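You operate a simulated robot arm through the tools that you are given. There is no shell and no other tool.

Carry out the task below with a simulated robot arm. There is one attempt and no reset: what you move stays moved.

JOB
Play the tone through the right test speaker alone.
Fine: bench amplifier on with its volume at 0, tone box on, MUTE off, input AUX, balance all the way to the right, then volume 2.

Only the result counts: the job must be done as asked and must still hold three seconds after the hand-in. Knocking over, shifting, dropping, spilling or breaking anything else fails it.

ROBOT AND FRAMES
A 7-joint arm with a two-finger gripper, fixed in place. Base frame: the origin is on the floor under the middle of its stand, x ahead of it, y to its left, z up. Units: m, rad, N and s.
With the tool pointing down near the work surface it reaches from about 0.3 to 0.74 m from the base axis. Its first joint turns from -2.897 to 2.897 rad. Payload 2.94 kg.
Tool frame: the origin (TCP) lies between the finger pads and is the grasp point; the fingertips stand 0.03 m ahead of it; z points along the fingers, y is the line along which they close. The gripper opens to 0.138 m; its body begins 0.109 m behind the TCP.
Orientation is that of the tool frame in the base frame, as a unit quaternion [w, x, y, z]. With the fingers straight down and closing along the base's y, the tool's x points along the base's -x, its y along +y and its z along -z.

CONTROLS
- The arm moves only by the tool move_arm. Its argument "targets" is one flat list of numbers, 7 for each row, row after row: the shift along the base's x, y, z in units of 25 mm (1.0 is 25 mm), then the turn, a rotation vector about the base's x, y, z in units of 8 degrees (1.0 is 8 degrees), then the gripper command, from -1 (shut) to 1 (fully open), values between in proportion. In form: [dx, dy, dz, wx, wy, wz, jaw, dx, dy, dz, wx, wy, wz, jaw, ...]. A call has 1 to 20 rows; each row shifts and turns the commanded pose from where the row before left it. A call with a number of a shift or a turn outside -1 to 1 is refused whole. Rows are played at 5 a second. More than 0.05 m and 0.15 rad between two rows, or a gripper value outside its range, and nothing of the call is played. Where a pose cannot be reached the arm comes as near as it can. A force on the tool above 60 N (or 10 N above the force at the start of the call, whichever is more), or a blocked arm, ends the call early, and 0.2 s more pass. Each finger travels about 0.072 m/s and halts on what it meets, pressing with about 21 N; the grip force reading is that of the motor and also rises with nothing between the fingers. The clock runs only during rows and for 0.2 s after the last one: add rows that do not move to give the fingers time. It gives the time, the measured TCP pose, the force on the tool (base axes), the opening and the grip force at its end, in the units of the frame above (readings bear some noise), with the torque about the TCP (base axes, N m) and any sound that the robot's microphone picked up.
- Cameras (640 x 400 px; columns grow to the right, rows downward): "scene" is fixed at [0.0482, -0.6554, 1.4093]; the picture's right is [0.88, -0.47, 0.00], its down [-0.13, -0.25, -0.96] and it looks along [0.45, 0.85, -0.29] (base axes); focal length 347 px, centre (320, 200). "wrist" rides on the gripper at [0.071, 0.019, -0.146] in the tool frame; the picture's right is [-0.26, 0.97, 0.00], its down [-0.85, -0.23, -0.48] and it looks along [-0.46, -0.12, 0.88] (tool axes); focal length 280 px, centre (320, 200). There is no depth. A picture from a camera that has moved, and an enlarged one, comes with that camera's place and axes in the base frame and with its lens. The place of the scene camera against the robot may be out by one fixed shift of up to 0.012 m in any direction.
- grab_frame(camera): a new picture of that camera. It takes no simulated time.
- raise_lower(by): slides the trunk up (or, below 0, down) by that many m; the arm rides with it, the base frame stays. It gives what a move gives, with no picture.
- enlarge(camera, box): a new picture of the part [left, top, right, bottom] of that camera's present view, enlarged. It takes no simulated time.
- hand_in(): hands the job in; it is judged then, once.

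Places have to be worked out from the pictures, the camera data and where the tool is seen. Open the gripper and draw the arm clear of the work before you hand the job in, unless the task says otherwise.

The tools are called after ">>>" as a command line: name --argument value ..., lists and objects as JSON in quotes. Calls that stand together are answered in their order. move_arm: Moves the arm, as the interface text tells. Its arguments: {"type":"object","properties":{"targets":{"type":"array","items":{"type":"number"}}},"required":["targets"]} The other tools are called the same way: raise_lower (by) moves the trunk up or down; grab_frame (camera) takes a picture; enlarge (camera, box) takes an enlarged picture of a part of a camera's view; hand_in () hands the job in.

At the start:

```text
t: 0.0
tcp_pos: [0.3737, 0.2593, 1.1155]
ee_rot: [-0.001, 0.0, 1.0, 0.0]
wrist_force: [0.1, 0.3, -0.6]
torque: [0.03, 0.0, -0.03]
grip_width: 0.1378
grip_force: 0.0
trunk travel left (down, up): [-0.4, 0.054]
```

scene: 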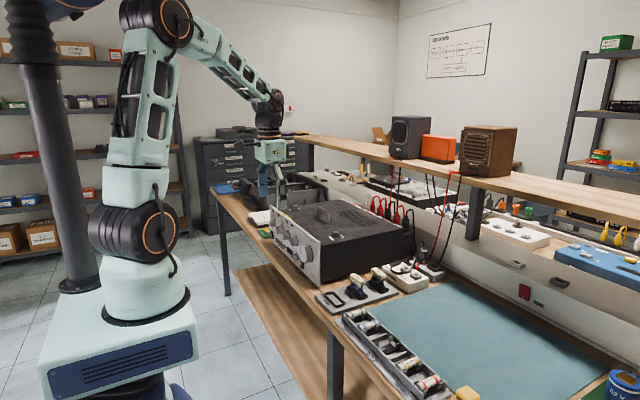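
wrist: 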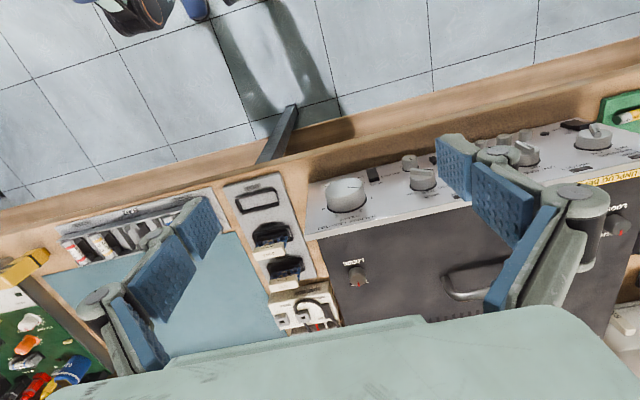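

The amplifier sits on the bench with its front facing the robot (knobs on the left face in the scene view). I take enlarged views to learn the controls.

>>> enlarge --camera "scene" --box '[250, 180, 350, 300]'

>>> enlarge --camera "scene" --box '[300, 170, 460, 310]'

>>> enlarge --camera "wrist" --box '[300, 100, 640, 330]'

>>> enlarge --camera "wrist" --box '[200, 170, 380, 340]'

>>> enlarge --camera "scene" --box '[420, 20, 500, 85]'

>>> enlarge --camera "scene" --box '[370, 100, 540, 200]'

```text
3.33 times, centred on (300, 240) of scene
camera zoom: at [0.0482, -0.6554, 1.4093], right [0.88, -0.47, 0.0], down [-0.13, -0.25, -0.96], along [0.45, 0.85, -0.29], focal length 1156 px, centre (387, 67)
```

zoom: 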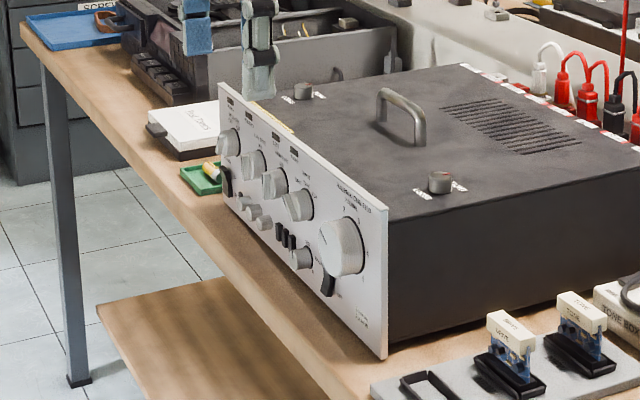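

```text
2.86 times, centred on (380, 240) of scene
camera zoom: at [0.0482, -0.6554, 1.4093], right [0.88, -0.47, 0.0], down [-0.13, -0.25, -0.96], along [0.45, 0.85, -0.29], focal length 991 px, centre (149, 86)
```

zoom: 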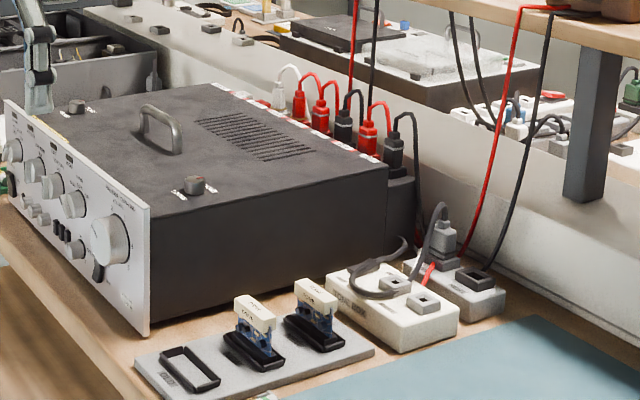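

```text
1.74 times, centred on (470, 215) of wrist
camera zoom: at [0.3037, 0.2788, 1.2623], right [0.26, 0.97, 0.0], down [0.85, -0.23, 0.48], along [0.46, -0.12, -0.88], focal length 488 px, centre (59, 174)
```

zoom: 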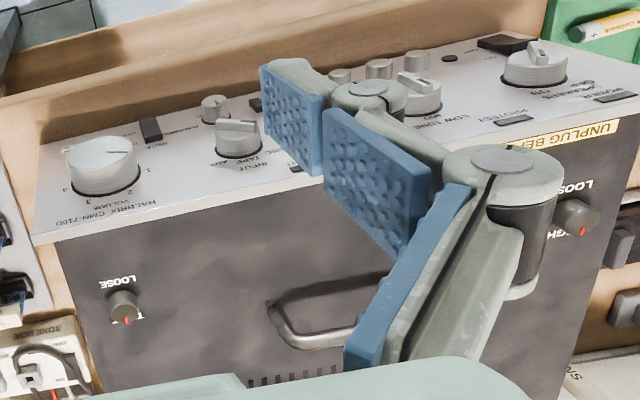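

```text
2.35 times, centred on (290, 255) of wrist
camera zoom: at [0.3037, 0.2788, 1.2623], right [0.26, 0.97, 0.0], down [0.85, -0.23, 0.48], along [0.46, -0.12, -0.88], focal length 660 px, centre (391, 71)
```

zoom: 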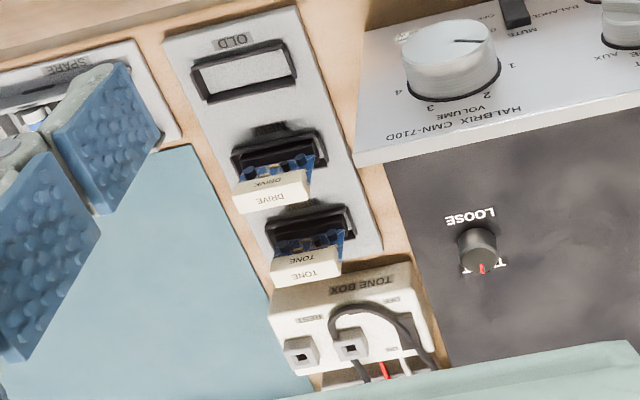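

```text
6.15 times, centred on (460, 52) of scene
camera zoom: at [0.0482, -0.6554, 1.4093], right [0.88, -0.47, 0.0], down [-0.13, -0.25, -0.96], along [0.45, 0.85, -0.29], focal length 2134 px, centre (-542, 1108)
```

zoom: 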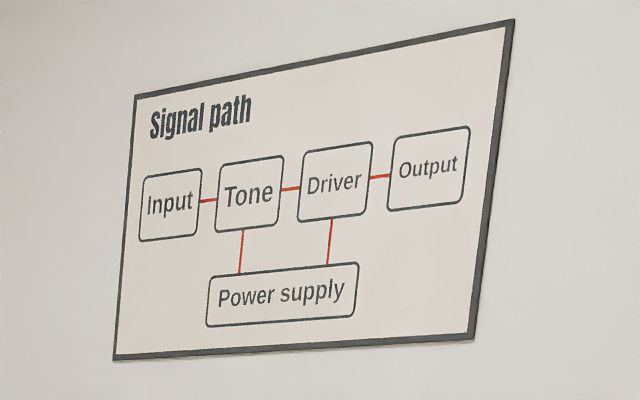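

```text
3.76 times, centred on (455, 150) of scene
camera zoom: at [0.0482, -0.6554, 1.4093], right [0.88, -0.47, 0.0], down [-0.13, -0.25, -0.96], along [0.45, 0.85, -0.29], focal length 1305 px, centre (-188, 388)
```

zoom: 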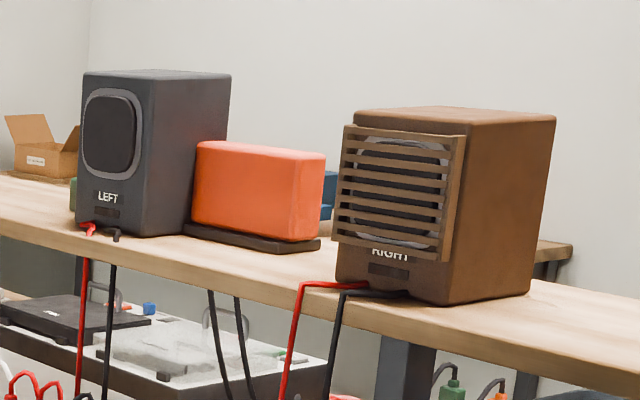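

The panel faces the robot (towards −x) with the volume knob near [0.49, 0.27, 0.91]. I tilt the tool forward while keeping clear so the wrist camera sees the front panel straight on.

>>> move_arm --targets '[0, 0.9, 0, 0, -0.95, 0, -1, 0, 0.9, 0, 0, -0.95, 0, -1, 0, 0.9, 0, 0, -0.95, 0, -1, 0, 0.9, 0, 0, -0.95, 0, -1, 0, 0.9, 0, 0, -0.95, 0, -1, 0, 0.9, 0, 0, -0.95, 0, -1, -0.5, 0, 0, 0, 0, 0, -1, -0.5, 0, 0, 0, 0, 0, -1]'

>>> grab_frame --camera "wrist"

>>> grab_frame --camera "scene"

```text
t: 1.8
tcp_pos: [0.3493, 0.3939, 1.1168]
ee_rot: [0.387, 0.001, 0.922, -0.001]
wrist_force: [0.7, -0.1, 0.8]
torque: [0.0, 0.0, 0.02]
grip_width: 0.0
grip_force: 20.4
trunk travel left (down, up): [-0.4, 0.054]
```

```text
taken
camera wrist: at [0.1964, 0.4137, 1.1678], right [0.18, 0.97, 0.19], down [0.25, -0.23, 0.94], along [0.95, -0.13, -0.29], focal length 280 px, centre (320, 200)
```

wrist: 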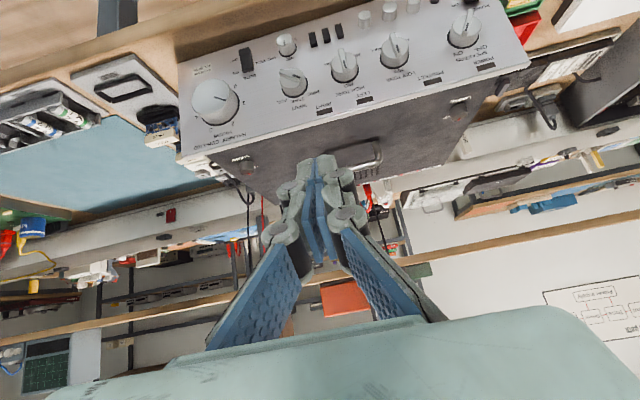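

```text
taken
```

scene: 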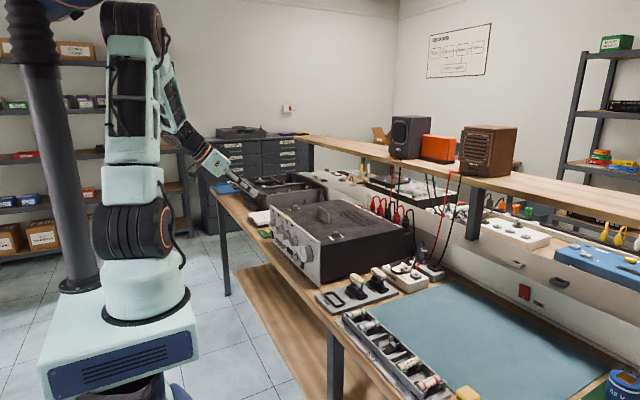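

Good frontal view of the panel. I enlarge it to read labels and pointer positions.

>>> enlarge --camera "wrist" --box '[180, 30, 350, 160]'

>>> enlarge --camera "wrist" --box '[330, 0, 530, 120]'

>>> enlarge --camera "wrist" --box '[60, 40, 240, 200]'

>>> enlarge --camera "scene" --box '[360, 190, 460, 290]'

>>> enlarge --camera "scene" --box '[360, 180, 430, 235]'

```text
3.08 times, centred on (265, 95) of wrist
camera zoom: at [0.1964, 0.4137, 1.1678], right [0.18, 0.97, 0.19], down [0.25, -0.23, 0.94], along [0.95, -0.13, -0.29], focal length 863 px, centre (489, 523)
```

zoom: 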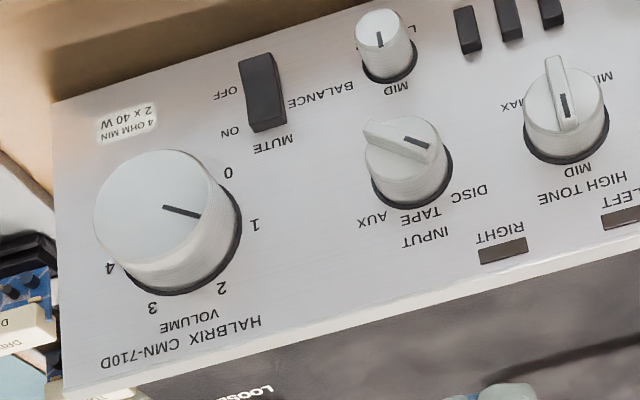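

```text
3.20 times, centred on (430, 60) of wrist
camera zoom: at [0.1964, 0.4137, 1.1678], right [0.18, 0.97, 0.19], down [0.25, -0.23, 0.94], along [0.95, -0.13, -0.29], focal length 897 px, centre (-32, 648)
```

zoom: 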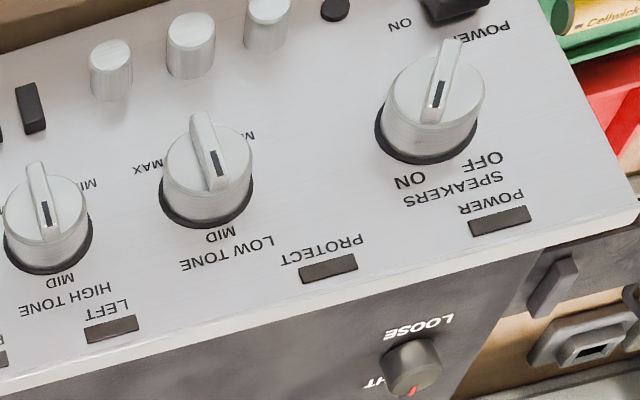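

```text
2.50 times, centred on (150, 120) of wrist
camera zoom: at [0.1964, 0.4137, 1.1678], right [0.18, 0.97, 0.19], down [0.25, -0.23, 0.94], along [0.95, -0.13, -0.29], focal length 701 px, centre (745, 400)
```

zoom: 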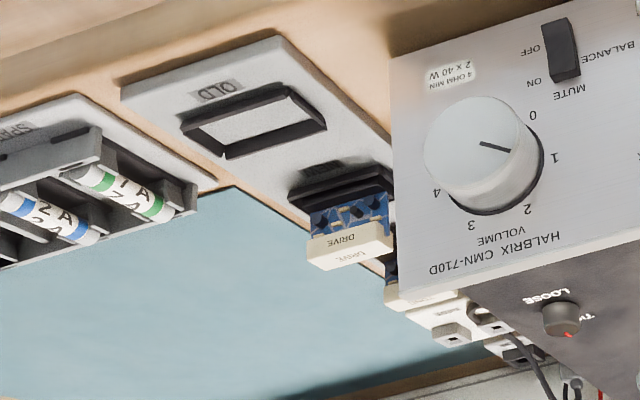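

```text
4.00 times, centred on (410, 240) of scene
camera zoom: at [0.0482, -0.6554, 1.4093], right [0.88, -0.47, 0.0], down [-0.13, -0.25, -0.96], along [0.45, 0.85, -0.29], focal length 1387 px, centre (-40, 40)
```

zoom: 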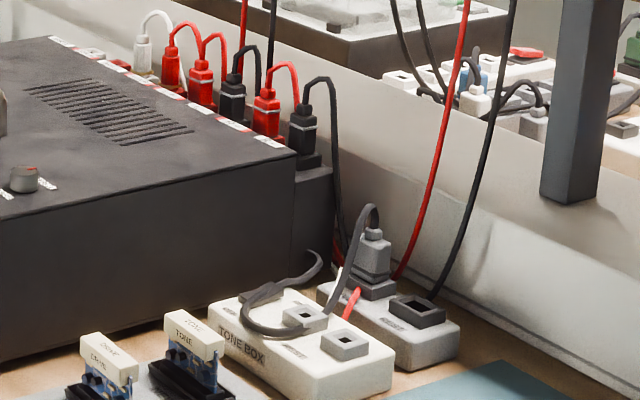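

```text
7.27 times, centred on (395, 208) of scene
camera zoom: at [0.0482, -0.6554, 1.4093], right [0.88, -0.47, 0.0], down [-0.13, -0.25, -0.96], along [0.45, 0.85, -0.29], focal length 2522 px, centre (-226, 146)
```

zoom: 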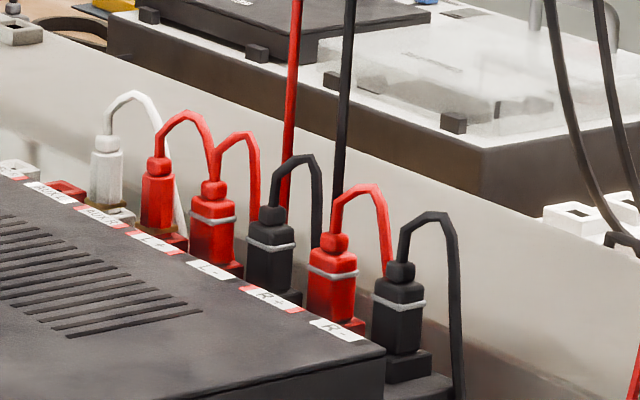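

The panel is a vertical plane at x≈0.50, y 0.20–0.64, z 0.82–0.97; volume is around 1.3, input on DISC, balance at MID and speakers ON. I lower the trunk and tilt further for a straighter view of the switches.

>>> raise_lower --by -0.12

>>> move_arm --targets '[-0.5, 0, 0, 0, -0.95, 0, -1, -0.5, 0, 0, 0, -0.95, 0, -1, 0, 0, 0, 0, -0.95, 0, -1, 0, 0, 0, 0, 0, 0, -1]'

>>> grab_frame --camera "wrist"

>>> grab_frame --camera "scene"

```text
t: 3.3
tcp_pos: [0.3484, 0.3948, 0.9971]
ee_rot: [0.387, -0.001, 0.922, 0.0]
wrist_force: [0.4, -0.5, -0.4]
torque: [0.01, 0.0, 0.01]
grip_width: 0.0
grip_force: 20.6
trunk travel left (down, up): [-0.28, 0.174]
```

```text
t: 4.3
tcp_pos: [0.3232, 0.3942, 0.9958]
ee_rot: [0.563, 0.0, 0.826, 0.0]
wrist_force: [-0.5, -0.6, -0.1]
torque: [-0.03, 0.0, -0.02]
grip_width: 0.0
grip_force: 21.9
trunk travel left (down, up): [-0.28, 0.174]
```

```text
taken
camera wrist: at [0.1633, 0.4145, 0.985], right [0.1, 0.97, 0.24], down [-0.13, -0.23, 0.96], along [0.99, -0.12, 0.1], focal length 280 px, centre (320, 200)
```

wrist: 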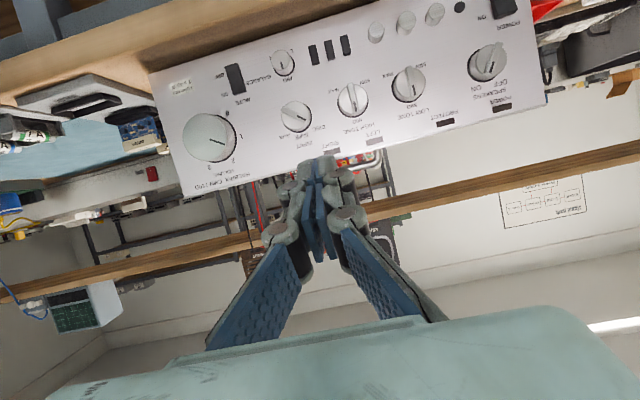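

```text
taken
```

scene: 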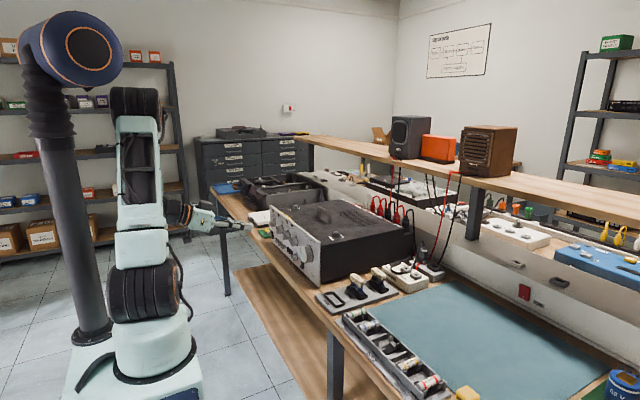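

>>> enlarge --camera "wrist" --box '[150, 40, 310, 190]'

>>> enlarge --camera "wrist" --box '[270, 20, 400, 150]'

>>> enlarge --camera "wrist" --box '[390, 0, 550, 130]'

```text
2.67 times, centred on (230, 115) of wrist
camera zoom: at [0.1633, 0.4145, 0.985], right [0.1, 0.97, 0.24], down [-0.13, -0.23, 0.96], along [0.99, -0.12, 0.1], focal length 748 px, centre (560, 427)
```

zoom: 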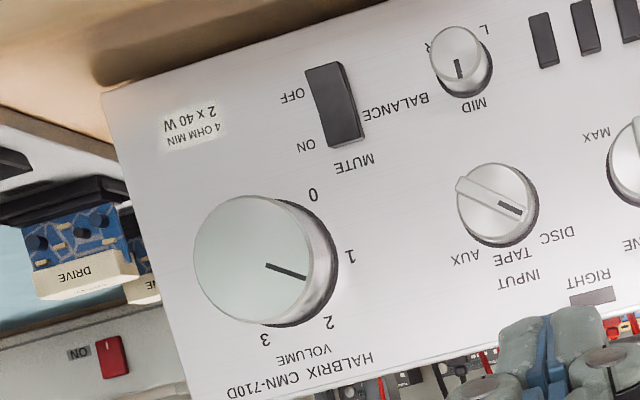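

```text
3.08 times, centred on (335, 85) of wrist
camera zoom: at [0.1633, 0.4145, 0.985], right [0.1, 0.97, 0.24], down [-0.13, -0.23, 0.96], along [0.99, -0.12, 0.1], focal length 863 px, centre (274, 554)
```

zoom: 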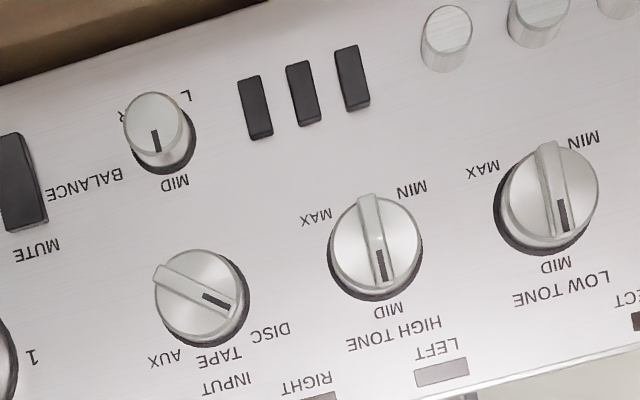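

```text
3.08 times, centred on (470, 65) of wrist
camera zoom: at [0.1633, 0.4145, 0.985], right [0.1, 0.97, 0.24], down [-0.13, -0.23, 0.96], along [0.99, -0.12, 0.1], focal length 863 px, centre (-142, 615)
```

zoom: 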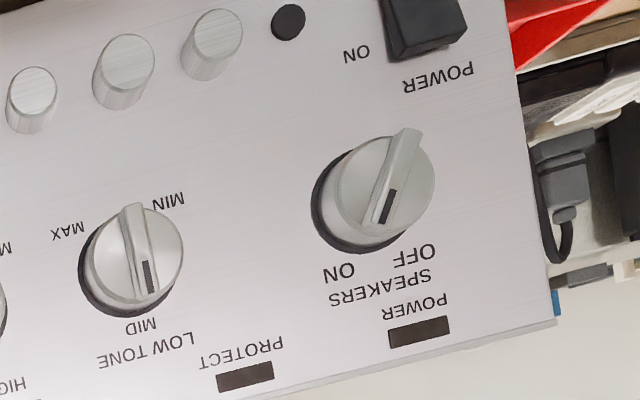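

I need a closer look at the POWER and MUTE rockers; moving the tool left and lower (still well in front of the panel).

>>> move_arm --targets '[0, 1, -0.6, 0, 0, 0, -1, 0, 1, -0.6, 0, 0, 0, -1, 0, 1, -0.6, 0, 0, 0, -1, 0, 1, -0.6, 0, 0, 0, -1, 0, 1, -0.6, 0, 0, 0, -1, 0, 0, 0, 0, 0, 0, -1]'

>>> grab_frame --camera "wrist"

>>> enlarge --camera "wrist" --box '[260, 0, 480, 140]'

>>> enlarge --camera "wrist" --box '[60, 60, 220, 180]'

```text
t: 5.7
tcp_pos: [0.3229, 0.5184, 0.9232]
ee_rot: [0.562, -0.001, 0.827, 0.0]
wrist_force: [0.0, 0.0, -0.3]
torque: [0.01, 0.01, -0.05]
grip_width: 0.0
grip_force: 20.6
trunk travel left (down, up): [-0.28, 0.174]
```

```text
taken
camera wrist: at [0.1636, 0.5382, 0.9108], right [0.1, 0.97, 0.24], down [-0.13, -0.23, 0.96], along [0.99, -0.12, 0.1], focal length 280 px, centre (320, 200)
```

wrist: 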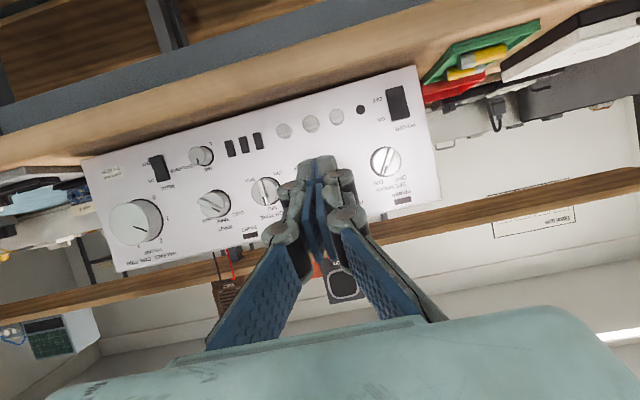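

```text
2.86 times, centred on (370, 70) of wrist
camera zoom: at [0.1636, 0.5382, 0.9108], right [0.1, 0.97, 0.24], down [-0.13, -0.23, 0.96], along [0.99, -0.12, 0.1], focal length 801 px, centre (177, 571)
```

zoom: 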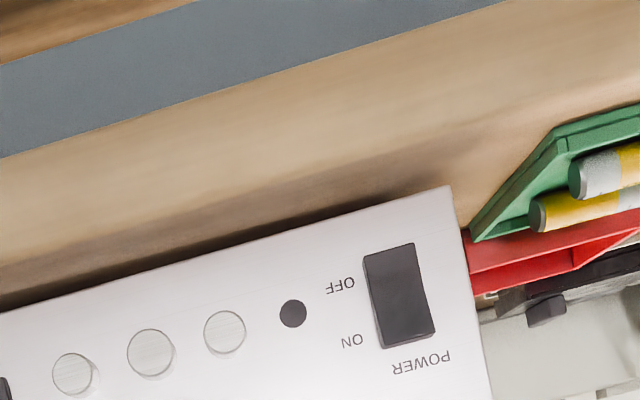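

```text
3.33 times, centred on (140, 120) of wrist
camera zoom: at [0.1636, 0.5382, 0.9108], right [0.1, 0.97, 0.24], down [-0.13, -0.23, 0.96], along [0.99, -0.12, 0.1], focal length 935 px, centre (920, 467)
```

zoom: 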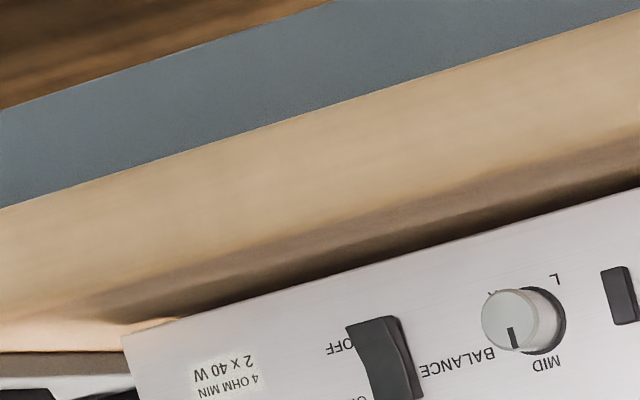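

MUTE's OFF end (bottom) sticks out so MUTE is ON; POWER is off with its ON end at the top. First job is volume to 0, so I level the tool to point along +x and line up in front of the volume knob (y≈0.265, z≈0.915), jaw part open.

>>> move_arm --targets '[0, -1, 0, 0, -0.9, 0, 0.2, 0, -1, 0, 0, -0.9, 0, 0.2, 0, -1, 0, 0, -0.9, 0, 0.2, 0, -1, 0, 0, 0, 0, 0.2, 0, -1, 0, 0, 0, 0, 0.2, 0, -1, 0, 0, 0, 0, 0.2, 0, -1, 0, 0, 0, 0, 0.2, 0, -1, 0, 0, 0, 0, 0.2, 0, -1, 0, 0, 0, 0, 0.2, 0, -1, -0.3, 0, 0, 0, 0.2, 0.8, -0.13, 0, 0, 0, 0, 0.2, 0.8, 0, 0, 0, 0, 0, 0.2, 0, 0, 0, 0, 0, 0, 0.2]'

>>> grab_frame --camera "wrist"

>>> grab_frame --camera "scene"

```text
t: 8.5
tcp_pos: [0.3918, 0.3045, 0.9452]
ee_rot: [0.707, 0.0, 0.707, 0.0]
wrist_force: [0.0, 0.6, 0.3]
torque: [-0.02, -0.03, 0.0]
grip_width: 0.0829
grip_force: 0.1
out of reach, approached as far as the arm can: row 8, 9, 10
trunk travel left (down, up): [-0.28, 0.174]
```

```text
taken
camera wrist: at [0.2479, 0.3243, 0.8737], right [0.0, 0.97, 0.26], down [-0.48, -0.23, 0.85], along [0.88, -0.12, 0.46], focal length 280 px, centre (320, 200)
```

wrist: 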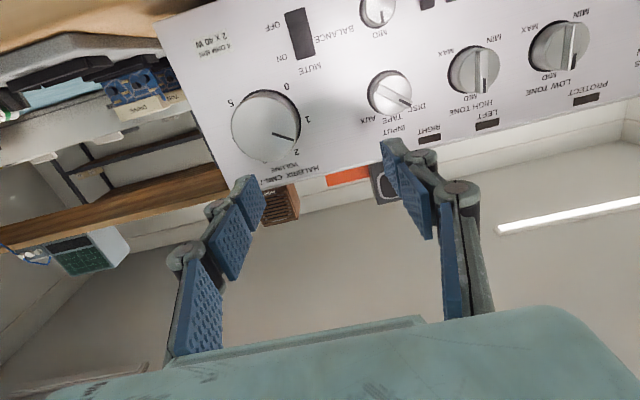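

```text
taken
```

scene: 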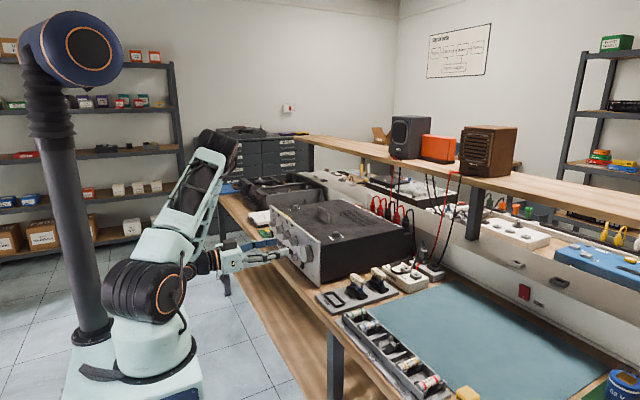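

The arm is short of reach here because the shoulder sits too high for a level tool. I back off, raise the tool, then lower the trunk so the forearm is flatter.

>>> move_arm --targets '[-1, 0.5, 0, 0, 0, 0, 0.2, -1, 1, 0.5, 0, 0, 0, 0.2, -1, 1, 1, 0, 0, 0, 0.2, 0, 1, 1, 0, 0, 0, 0.2, 0, 0.5, 1, 0, 0, 0, 0.2, 0, 0, 1, 0, 0, 0, 0.2, 0, 0, 0, 0, 0, 0, 0.2]'

```text
t: 10.1
tcp_pos: [0.3167, 0.405, 1.0585]
ee_rot: [0.707, -0.001, 0.707, 0.001]
wrist_force: [0.0, 1.1, -1.0]
torque: [0.0, 0.0, 0.0]
grip_width: 0.0828
grip_force: 0.0
trunk travel left (down, up): [-0.28, 0.174]
```

The tool is level at [0.317, 0.405, 1.059], clear of the bench edge (x≈0.425). I lower the trunk by 0.15.

>>> raise_lower --by -0.15

>>> move_arm --targets '[0, -1, 0, 0, 0, 0, 0.2, 0, -1, 0, 0, 0, 0, 0.2, 0, -1, 0, 0, 0, 0, 0.2, 0, -1, 0, 0, 0, 0, 0.2, 0.6, -1, 0.2, 0, 0, 0, 0.2, 0.6, -0.6, 0.08, 0, 0, 0, 0.2, 0, 0, 0, 0, 0, 0, 0.2]'

>>> grab_frame --camera "wrist"

>>> grab_frame --camera "scene"

```text
t: 11.8
tcp_pos: [0.3177, 0.4048, 0.9086]
ee_rot: [0.707, 0.0, 0.707, 0.0]
wrist_force: [0.4, -0.8, 0.4]
torque: [0.01, -0.03, -0.02]
grip_width: 0.0825
grip_force: 0.1
trunk travel left (down, up): [-0.13, 0.324]
```

```text
t: 13.4
tcp_pos: [0.3492, 0.2637, 0.9164]
ee_rot: [0.707, 0.001, 0.707, -0.001]
wrist_force: [0.1, -0.4, 0.7]
torque: [0.0, 0.05, 0.01]
grip_width: 0.083
grip_force: 0.1
trunk travel left (down, up): [-0.13, 0.324]
```

```text
taken
camera wrist: at [0.2042, 0.2845, 0.8456], right [0.0, 0.97, 0.26], down [-0.48, -0.23, 0.85], along [0.88, -0.12, 0.46], focal length 280 px, centre (320, 200)
```

wrist: 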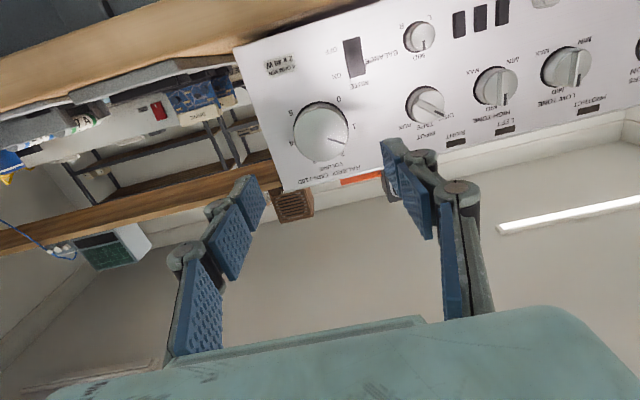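

```text
taken
```

scene: 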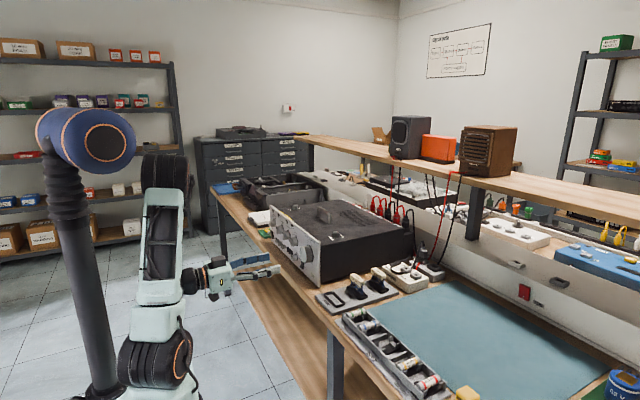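

Reachable now. I enlarge the volume knob to refine its position before approaching.

>>> enlarge --camera "wrist" --box '[270, 80, 390, 180]'

>>> enlarge --camera "wrist" --box '[310, 0, 470, 140]'

>>> enlarge --camera "scene" --box '[200, 230, 330, 310]'

```text
4.00 times, centred on (330, 130) of wrist
camera zoom: at [0.2042, 0.2845, 0.8456], right [0.0, 0.97, 0.26], down [-0.48, -0.23, 0.85], along [0.88, -0.12, 0.46], focal length 1122 px, centre (280, 480)
```

zoom: 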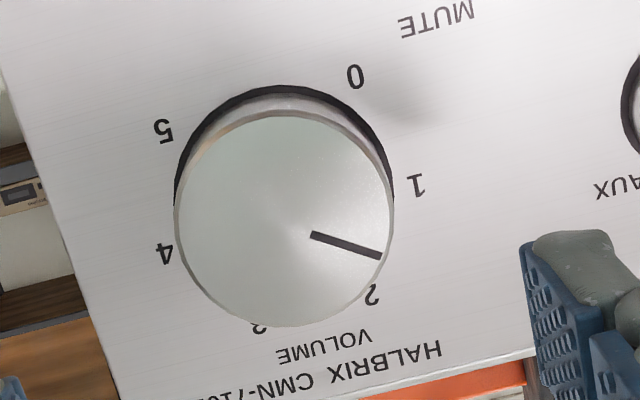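

```text
2.86 times, centred on (390, 70) of wrist
camera zoom: at [0.2042, 0.2845, 0.8456], right [0.0, 0.97, 0.26], down [-0.48, -0.23, 0.85], along [0.88, -0.12, 0.46], focal length 801 px, centre (120, 571)
```

zoom: 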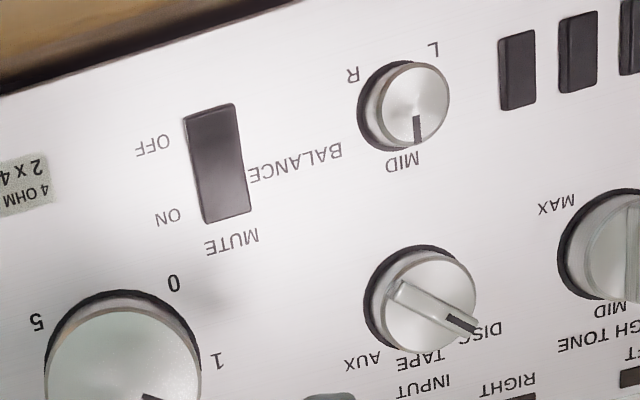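

```text
4.92 times, centred on (265, 270) of scene
camera zoom: at [0.0482, -0.6554, 1.4093], right [0.88, -0.47, 0.0], down [-0.13, -0.25, -0.96], along [0.45, 0.85, -0.29], focal length 1707 px, centre (591, -145)
```

zoom: 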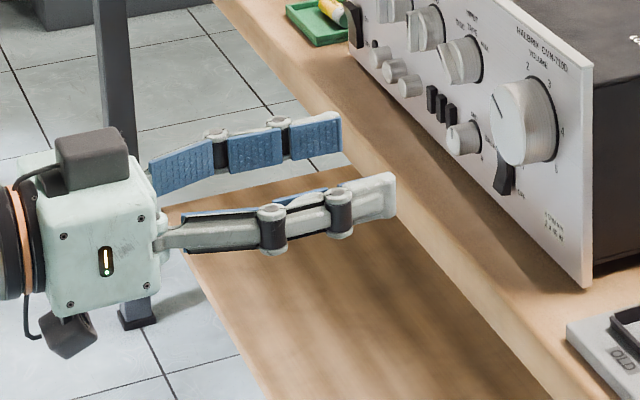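

Volume knob centre is at y≈0.267, z≈0.918, about 53 mm across, face at x≈0.475; the pointer is at about 1.5. I pre-roll the tool +40° so I can then turn it counter-clockwise to 0.

>>> move_arm --targets '[0, 0.13, 0.06, 1, 0, 0, 0.2, 0.5, 0, 0, 1, 0, 0, 0.2, 0.5, 0, 0, 1, 0, 0, 0.2, 0, 0, 0, 1, 0, 0, 0.2, 0, 0, 0, 1, 0, 0, 0.2, 0, 0, 0, 0, 0, 0, 0.2]'

>>> grab_frame --camera "wrist"

```text
t: 14.8
tcp_pos: [0.4198, 0.2769, 0.9704]
ee_rot: [0.663, 0.24, 0.666, 0.242]
wrist_force: [-0.1, 0.2, -0.1]
torque: [0.01, 0.02, -0.03]
grip_width: 0.0827
grip_force: 0.0
out of reach, approached as far as the arm can: row 3, 4, 5
trunk travel left (down, up): [-0.13, 0.324]
```

```text
taken
camera wrist: at [0.2748, 0.337, 0.9292], right [0.0, 0.57, 0.82], down [-0.47, -0.72, 0.51], along [0.88, -0.39, 0.27], focal length 280 px, centre (320, 200)
```

wrist: 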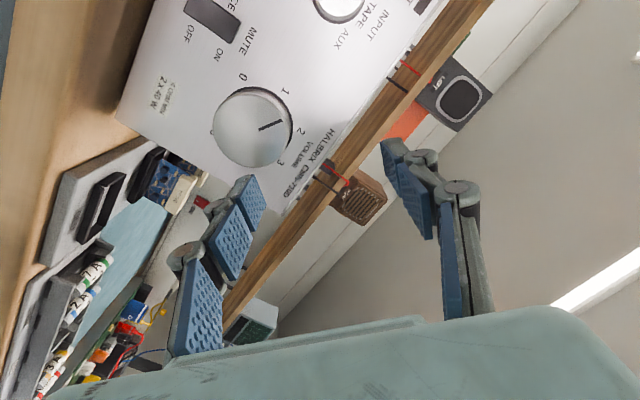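

Positive roll runs out of reach, so I come back to level roll and test the negative roll direction at a safe distance in front of the panel.

>>> move_arm --targets '[-0.9, -0.1, 0, -1, 0, 0, 0.2, -0.9, -0.1, -0.5, -1, 0, 0, 0.2, 0, -0.1, -0.8, -1, 0, 0, 0.2, 0, -0.1, -0.8, -1, 0, 0, 0.2, 0, 0, 0, -1, 0, 0, 0.2, 0, 0, 0, 0, 0, 0, 0.2]'

>>> move_arm --targets '[0, 0, 0, -1, 0, 0, 0.2, 0, 0, 0, -1, 0, 0, 0.2, 0, 0, 0, -1, 0, 0, 0.2, 0, 0, 0, -1, 0, 0, 0.2, 0, 0, 0, -1, 0, 0, 0.2, 0, 0, 0, 0, 0, 0, 0.2]'

```text
t: 16.2
tcp_pos: [0.373, 0.2666, 0.9188]
ee_rot: [0.707, 0.0, 0.707, -0.001]
wrist_force: [0.1, -0.2, -0.3]
torque: [0.02, -0.02, -0.01]
grip_width: 0.0829
grip_force: 0.0
trunk travel left (down, up): [-0.13, 0.324]
```

```text
t: 17.6
tcp_pos: [0.3743, 0.2677, 0.9179]
ee_rot: [0.664, -0.242, 0.664, -0.242]
wrist_force: [0.4, -0.3, -0.4]
torque: [0.02, -0.01, -0.02]
grip_width: 0.0827
grip_force: 0.0
trunk travel left (down, up): [-0.13, 0.324]
```

Negative roll works. I test how far it goes (to about −136°).

>>> move_arm --targets '[0, 0, 0, -1, 0, 0, 0.2, 0, 0, 0, -1, 0, 0, 0.2, 0, 0, 0, -1, 0, 0, 0.2, 0, 0, 0, -1, 0, 0, 0.2, 0, 0, 0, -1, 0, 0, 0.2, 0, 0, 0, -1, 0, 0, 0.2, 0, 0, 0, -1, 0, 0, 0.2, 0, 0, 0, -1, 0, 0, 0.2, 0, 0, 0, -1, 0, 0, 0.2, 0, 0, 0, -1, 0, 0, 0.2, 0, 0, 0, -1, 0, 0, 0.2, 0, 0, 0, -1, 0, 0, 0.2, 0, 0, 0, 0, 0, 0, 0.2]'

>>> grab_frame --camera "wrist"

```text
t: 20.4
tcp_pos: [0.3743, 0.2663, 0.9186]
ee_rot: [-0.264, 0.656, -0.265, 0.656]
wrist_force: [-0.6, 0.0, -1.1]
torque: [0.02, 0.03, 0.01]
grip_width: 0.083
grip_force: 0.0
trunk travel left (down, up): [-0.13, 0.324]
```

```text
taken
camera wrist: at [0.2299, 0.2041, 0.9562], right [0.0, -0.51, -0.86], down [-0.48, 0.75, -0.45], along [0.88, 0.41, -0.24], focal length 280 px, centre (320, 200)
```

wrist: 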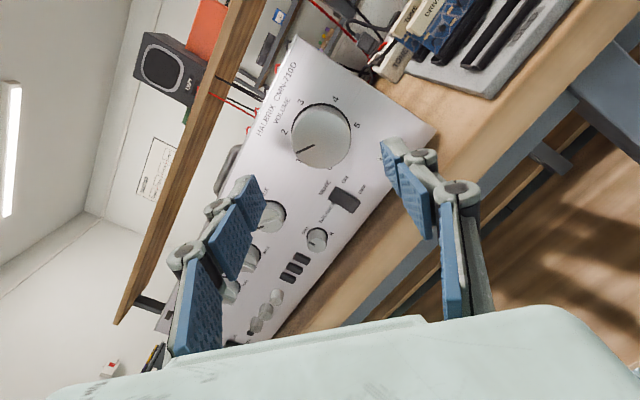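

Works fine to −136°. I test to about −184° (camera above the tool) in free space.

>>> move_arm --targets '[0, 0, 0, -1, 0, 0, 0.2, 0, 0, 0, -1, 0, 0, 0.2, 0, 0, 0, -1, 0, 0, 0.2, 0, 0, 0, -1, 0, 0, 0.2, 0, 0, 0, -1, 0, 0, 0.2, 0, 0, 0, -0.5, 0, 0, 0.2, 0, 0, 0, 0, 0, 0, 0.2]'

>>> grab_frame --camera "wrist"

```text
t: 22.1
tcp_pos: [0.3745, 0.2659, 0.918]
ee_rot: [0.0, 0.707, 0.001, 0.707]
wrist_force: [1.0, -0.3, 0.7]
torque: [0.01, 0.0, -0.01]
grip_width: 0.0825
grip_force: 0.1
trunk travel left (down, up): [-0.13, 0.324]
```

```text
taken
camera wrist: at [0.2299, 0.2477, 0.9893], right [0.0, -0.97, -0.26], down [-0.48, 0.23, -0.85], along [0.88, 0.12, -0.46], focal length 280 px, centre (320, 200)
```

wrist: 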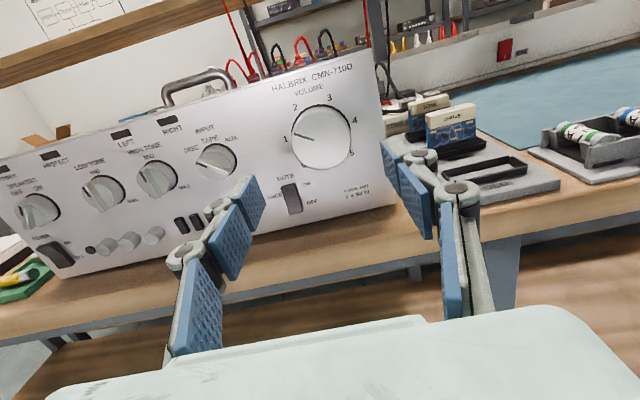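

Full view upright at −180°. Now I roll back to −92°, approach the volume knob with TCP to x≈0.458 (tips ≈12 mm short of the panel), still open.

>>> move_arm --targets '[0, 0, 0, 1, 0, 0, 0.2, 0, 0, 0, 1, 0, 0, 0.2, 0, 0, 0, 1, 0, 0, 0.2, 0, 0, 0, 1, 0, 0, 0.2, 0, 0, 0, 1, 0, 0, 0.2, 0, 0, 0, 1, 0, 0, 0.2, 0, 0, 0, 1, 0, 0, 0.2, 0, 0, 0, 1, 0, 0, 0.2, 0, 0, 0, 1, 0, 0, 0.2, 0, 0, 0, 1, 0, 0, 0.2, 0, 0, 0, 1, 0, 0, 0.2, 0, 0.04, 0, 0, 0, 0, 0.2, 0.9, 0, 0, 0, 0, 0, 0.2, 0.9, 0, 0, 0, 0, 0, 0.2, 0.5, 0, 0, 0, 0, 0, 0.2, 0.5, 0, 0, 0, 0, 0, 0.2, 0.5, 0, 0, 0, 0, 0, 0.2, 0, 0, 0, 0, 0, 0, 0.2]'

>>> grab_frame --camera "wrist"

>>> grab_frame --camera "scene"

```text
t: 25.9
tcp_pos: [0.4582, 0.2679, 0.9177]
ee_rot: [-0.492, 0.509, -0.491, 0.508]
wrist_force: [-0.2, 0.8, -0.1]
torque: [-0.01, -0.01, 0.0]
grip_width: 0.0826
grip_force: 0.2
trunk travel left (down, up): [-0.13, 0.324]
```

```text
taken
camera wrist: at [0.3133, 0.1969, 0.9017], right [0.0, 0.23, -0.97], down [-0.48, 0.86, 0.2], along [0.88, 0.46, 0.11], focal length 280 px, centre (320, 200)
```

wrist: 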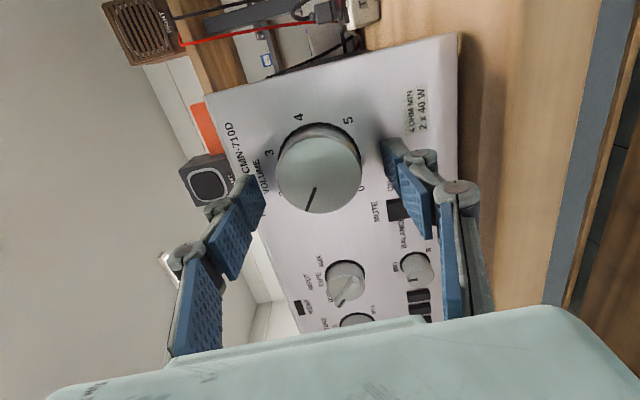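

```text
taken
```

scene: 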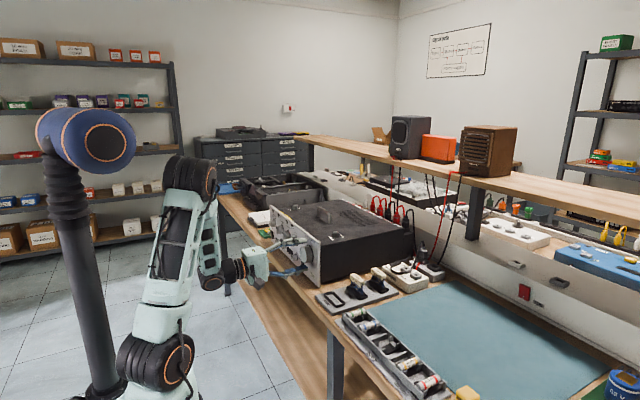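

The fingers straddle the volume knob. Quick enlarged scene check before closing.

>>> enlarge --camera "scene" --box '[255, 215, 335, 285]'

```text
5.71 times, centred on (295, 250) of scene
camera zoom: at [0.0482, -0.6554, 1.4093], right [0.88, -0.47, 0.0], down [-0.13, -0.25, -0.96], along [0.45, 0.85, -0.29], focal length 1982 px, centre (463, -86)
```

zoom: 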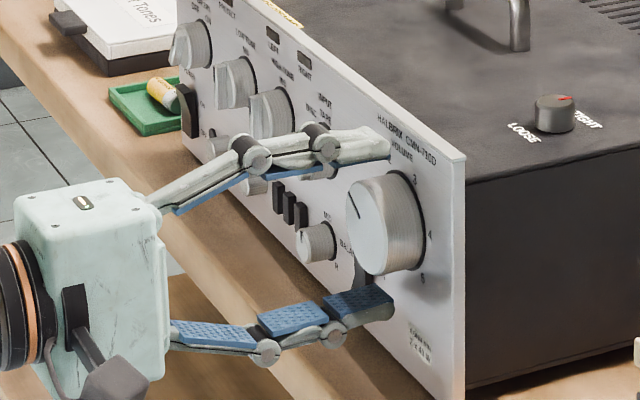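

Good alignment. I close on the knob and hold.

>>> move_arm --targets '[0, 0, 0, 0, 0, 0, -1, 0, 0, 0, 0, 0, 0, -1, 0, 0, 0, 0, 0, 0, -1, 0, 0, 0, 0, 0, 0, -1]'

>>> grab_frame --camera "wrist"

```text
t: 26.9
tcp_pos: [0.458, 0.2681, 0.9182]
ee_rot: [-0.49, 0.509, -0.492, 0.508]
wrist_force: [-0.8, -1.1, -2.3]
torque: [-0.02, 0.12, 0.02]
grip_width: 0.0524
grip_force: 44.8
trunk travel left (down, up): [-0.13, 0.324]
```

```text
taken
camera wrist: at [0.3131, 0.1969, 0.9016], right [0.0, 0.23, -0.97], down [-0.48, 0.86, 0.2], along [0.88, 0.46, 0.11], focal length 280 px, centre (320, 200)
```

wrist: 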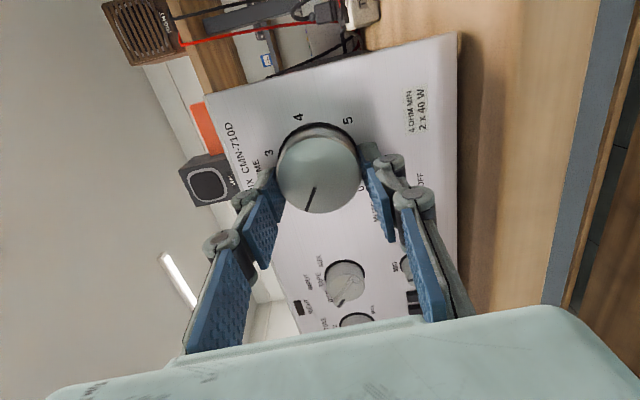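

Firm grip (52 mm). I turn counter-clockwise 72° and look.

>>> move_arm --targets '[0, 0, 0, -1, 0, 0, -1, 0, 0, 0, -1, 0, 0, -1, 0, 0, 0, -1, 0, 0, -1, 0, 0, 0, -1, 0, 0, -1, 0, 0, 0, -1, 0, 0, -1, 0, 0, 0, -1, 0, 0, -1, 0, 0, 0, -1, 0, 0, -1, 0, 0, 0, -1, 0, 0, -1, 0, 0, 0, -1, 0, 0, -1, 0, 0, 0, 0, 0, 0, -1]'

>>> enlarge --camera "wrist" --box '[250, 80, 390, 240]'

```text
t: 29.1
tcp_pos: [0.4574, 0.2663, 0.916]
ee_rot: [-0.096, 0.702, -0.098, 0.699]
wrist_force: [-6.7, -10.8, -21.1]
torque: [0.04, 0.04, -0.49]
grip_width: 0.0524
grip_force: 45.1
trunk travel left (down, up): [-0.13, 0.324]
```

```text
2.50 times, centred on (320, 160) of wrist
camera zoom: at [0.3134, 0.2291, 0.9797], right [-0.01, -0.86, -0.51], down [-0.48, 0.45, -0.75], along [0.88, 0.24, -0.41], focal length 701 px, centre (320, 300)
```

zoom: 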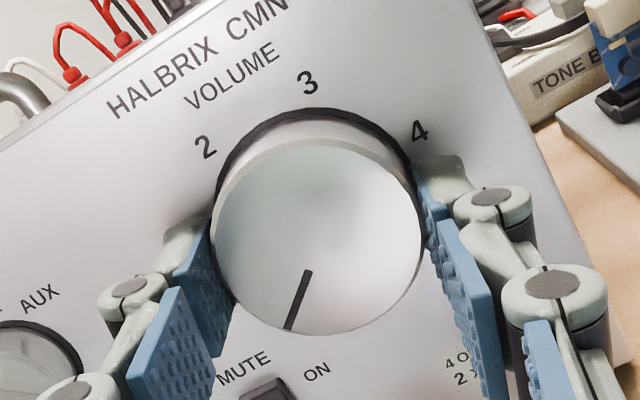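

The pointer is very near 0 (lower left). There's a ~24 N lateral load, so I shift 2 mm down / 1 mm right to relieve it and turn another 8° to reach the end stop.

>>> move_arm --targets '[0, -0.04, -0.08, 0, 0, 0, -1, 0, 0, 0, -0.5, 0, 0, -1, 0, 0, 0, -0.5, 0, 0, -1, 0, 0, 0, 0, 0, 0, -1]'

>>> enlarge --camera "wrist" --box '[250, 80, 390, 240]'

```text
t: 30.1
tcp_pos: [0.457, 0.2655, 0.9159]
ee_rot: [-0.048, 0.705, -0.051, 0.706]
wrist_force: [1.7, -9.3, -7.0]
torque: [1.21, 0.31, -0.53]
grip_width: 0.0525
grip_force: 45.3
trunk travel left (down, up): [-0.13, 0.324]
```

```text
2.50 times, centred on (320, 160) of wrist
camera zoom: at [0.313, 0.2373, 0.9838], right [0.0, -0.92, -0.4], down [-0.47, 0.35, -0.81], along [0.88, 0.19, -0.44], focal length 701 px, centre (320, 300)
```

zoom: 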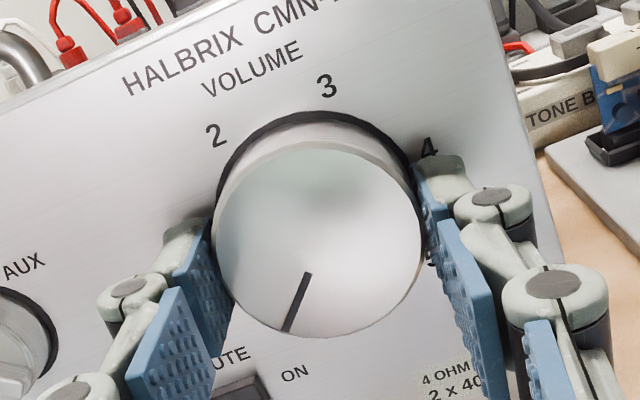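

Torque of 1.2 N·m about the knob axis shows the end stop (0) is reached. I relax the turn slightly, open, back away and check.

>>> move_arm --targets '[0, 0, 0, 0, 0, 0, 0.2, 0, 0, 0, 0, 0, 0, 0.2, 0, 0, 0, 0, 0, 0, 0.2, -0.9, 0, 0, 0, 0, 0, 0.2, -0.9, 0, 0, 0, 0, 0, 0.2, -0.9, 0, 0, 0, 0, 0, 0.2, -0.9, 0, 0, -0.9, 0, 0, 0.2, 0, 0, 0, 0, 0, 0, 0.2]'

>>> grab_frame --camera "wrist"

>>> enlarge --camera "wrist" --box '[210, 60, 380, 230]'

```text
t: 31.9
tcp_pos: [0.3674, 0.2657, 0.9164]
ee_rot: [-0.004, 0.707, -0.005, 0.707]
wrist_force: [-0.1, -0.1, -0.3]
torque: [-0.05, 0.01, -0.01]
grip_width: 0.0826
grip_force: 0.0
trunk travel left (down, up): [-0.13, 0.324]
```

```text
taken
camera wrist: at [0.2232, 0.2473, 0.9877], right [0.0, -0.96, -0.27], down [-0.48, 0.24, -0.85], along [0.88, 0.13, -0.46], focal length 280 px, centre (320, 200)
```

wrist: 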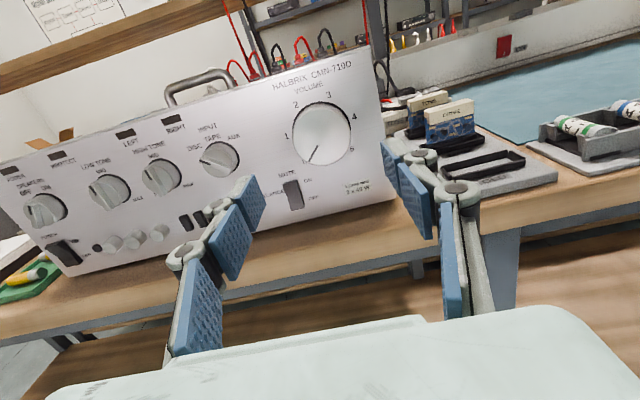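

```text
2.35 times, centred on (295, 145) of wrist
camera zoom: at [0.2232, 0.2473, 0.9877], right [0.0, -0.96, -0.27], down [-0.48, 0.24, -0.85], along [0.88, 0.13, -0.46], focal length 660 px, centre (379, 329)
```

zoom: 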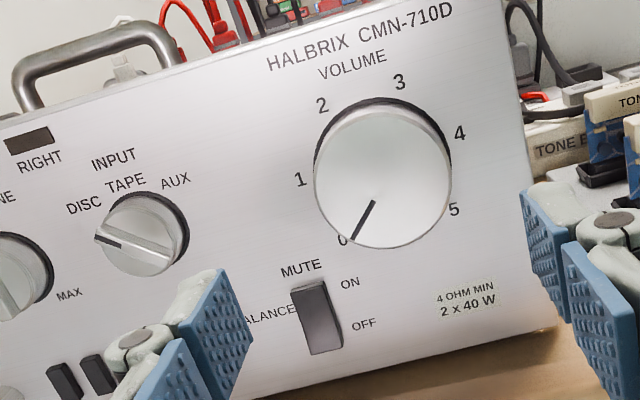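

Volume now reads 0. Next I close the jaw and traverse left to the POWER rocker (y≈0.610, ON end at z≈0.873), staying at x≈0.37.

>>> move_arm --targets '[0, 1, 0, 0, 0, 0, -1, 0, 1, 0, 0, 0, 0, -1, 0, 1, 0, 0, 0, 0, -1, 0, 1, 0, 0, 0, 0, -1, 0, 1, 0, 0, 0, 0, -1, 0, 1, 0, 0, 0, 0, -1, 0, 1, 0, 0, 0, 0, -1, 0, 1, 0, 0, 0, 0, -1, 0, 1, 0, 0, 0, 0, -1, 0, 1, -0.2, 0, 0, 0, -1, 0, 1, -0.3, 0, 0, 0, -1, 0, 1, -0.4, 0, 0, 0, -1, 0, 1, -0.4, 0, 0, 0, -1, 0, 0.76, -0.4, 0, 0, 0, -1, 0, 0, 0, 0, 0, 0, -1]'

>>> grab_frame --camera "wrist"

>>> grab_frame --camera "scene"

```text
t: 35.0
tcp_pos: [0.3662, 0.6125, 0.8747]
ee_rot: [-0.006, 0.707, -0.005, 0.707]
wrist_force: [0.0, -0.7, -0.5]
torque: [0.02, -0.02, 0.0]
grip_width: 0.0002
grip_force: 21.4
trunk travel left (down, up): [-0.13, 0.324]
```

```text
taken
camera wrist: at [0.2221, 0.5922, 0.945], right [0.0, -0.96, -0.27], down [-0.48, 0.24, -0.85], along [0.88, 0.13, -0.46], focal length 280 px, centre (320, 200)
```

wrist: 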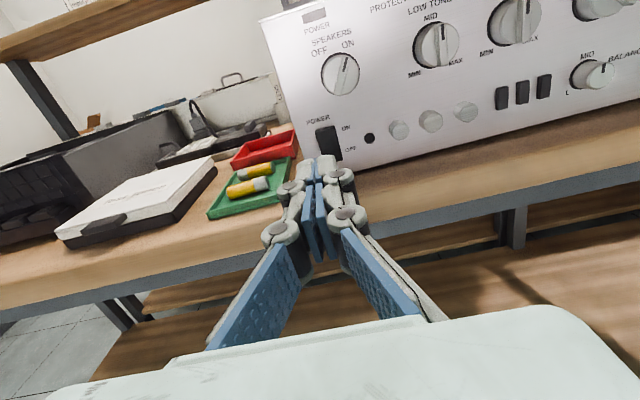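

```text
taken
```

scene: 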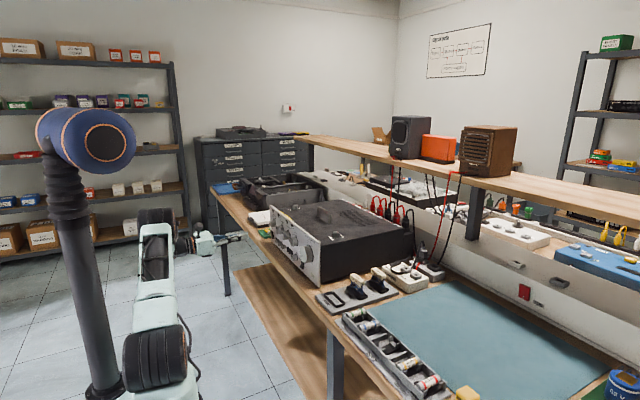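

>>> enlarge --camera "wrist" --box '[260, 30, 400, 190]'

```text
2.50 times, centred on (330, 110) of wrist
camera zoom: at [0.2221, 0.5922, 0.945], right [0.0, -0.96, -0.27], down [-0.48, 0.24, -0.85], along [0.88, 0.13, -0.46], focal length 701 px, centre (295, 425)
```

zoom: 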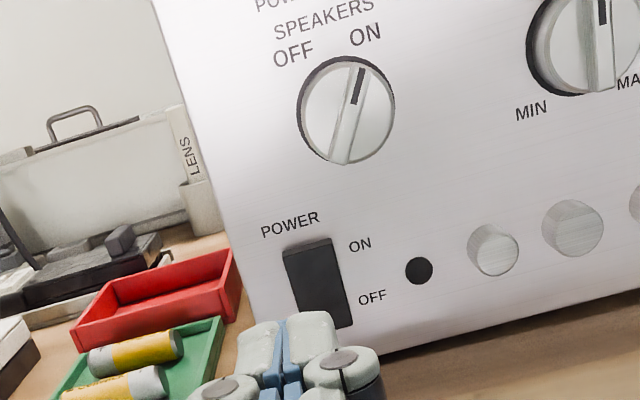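

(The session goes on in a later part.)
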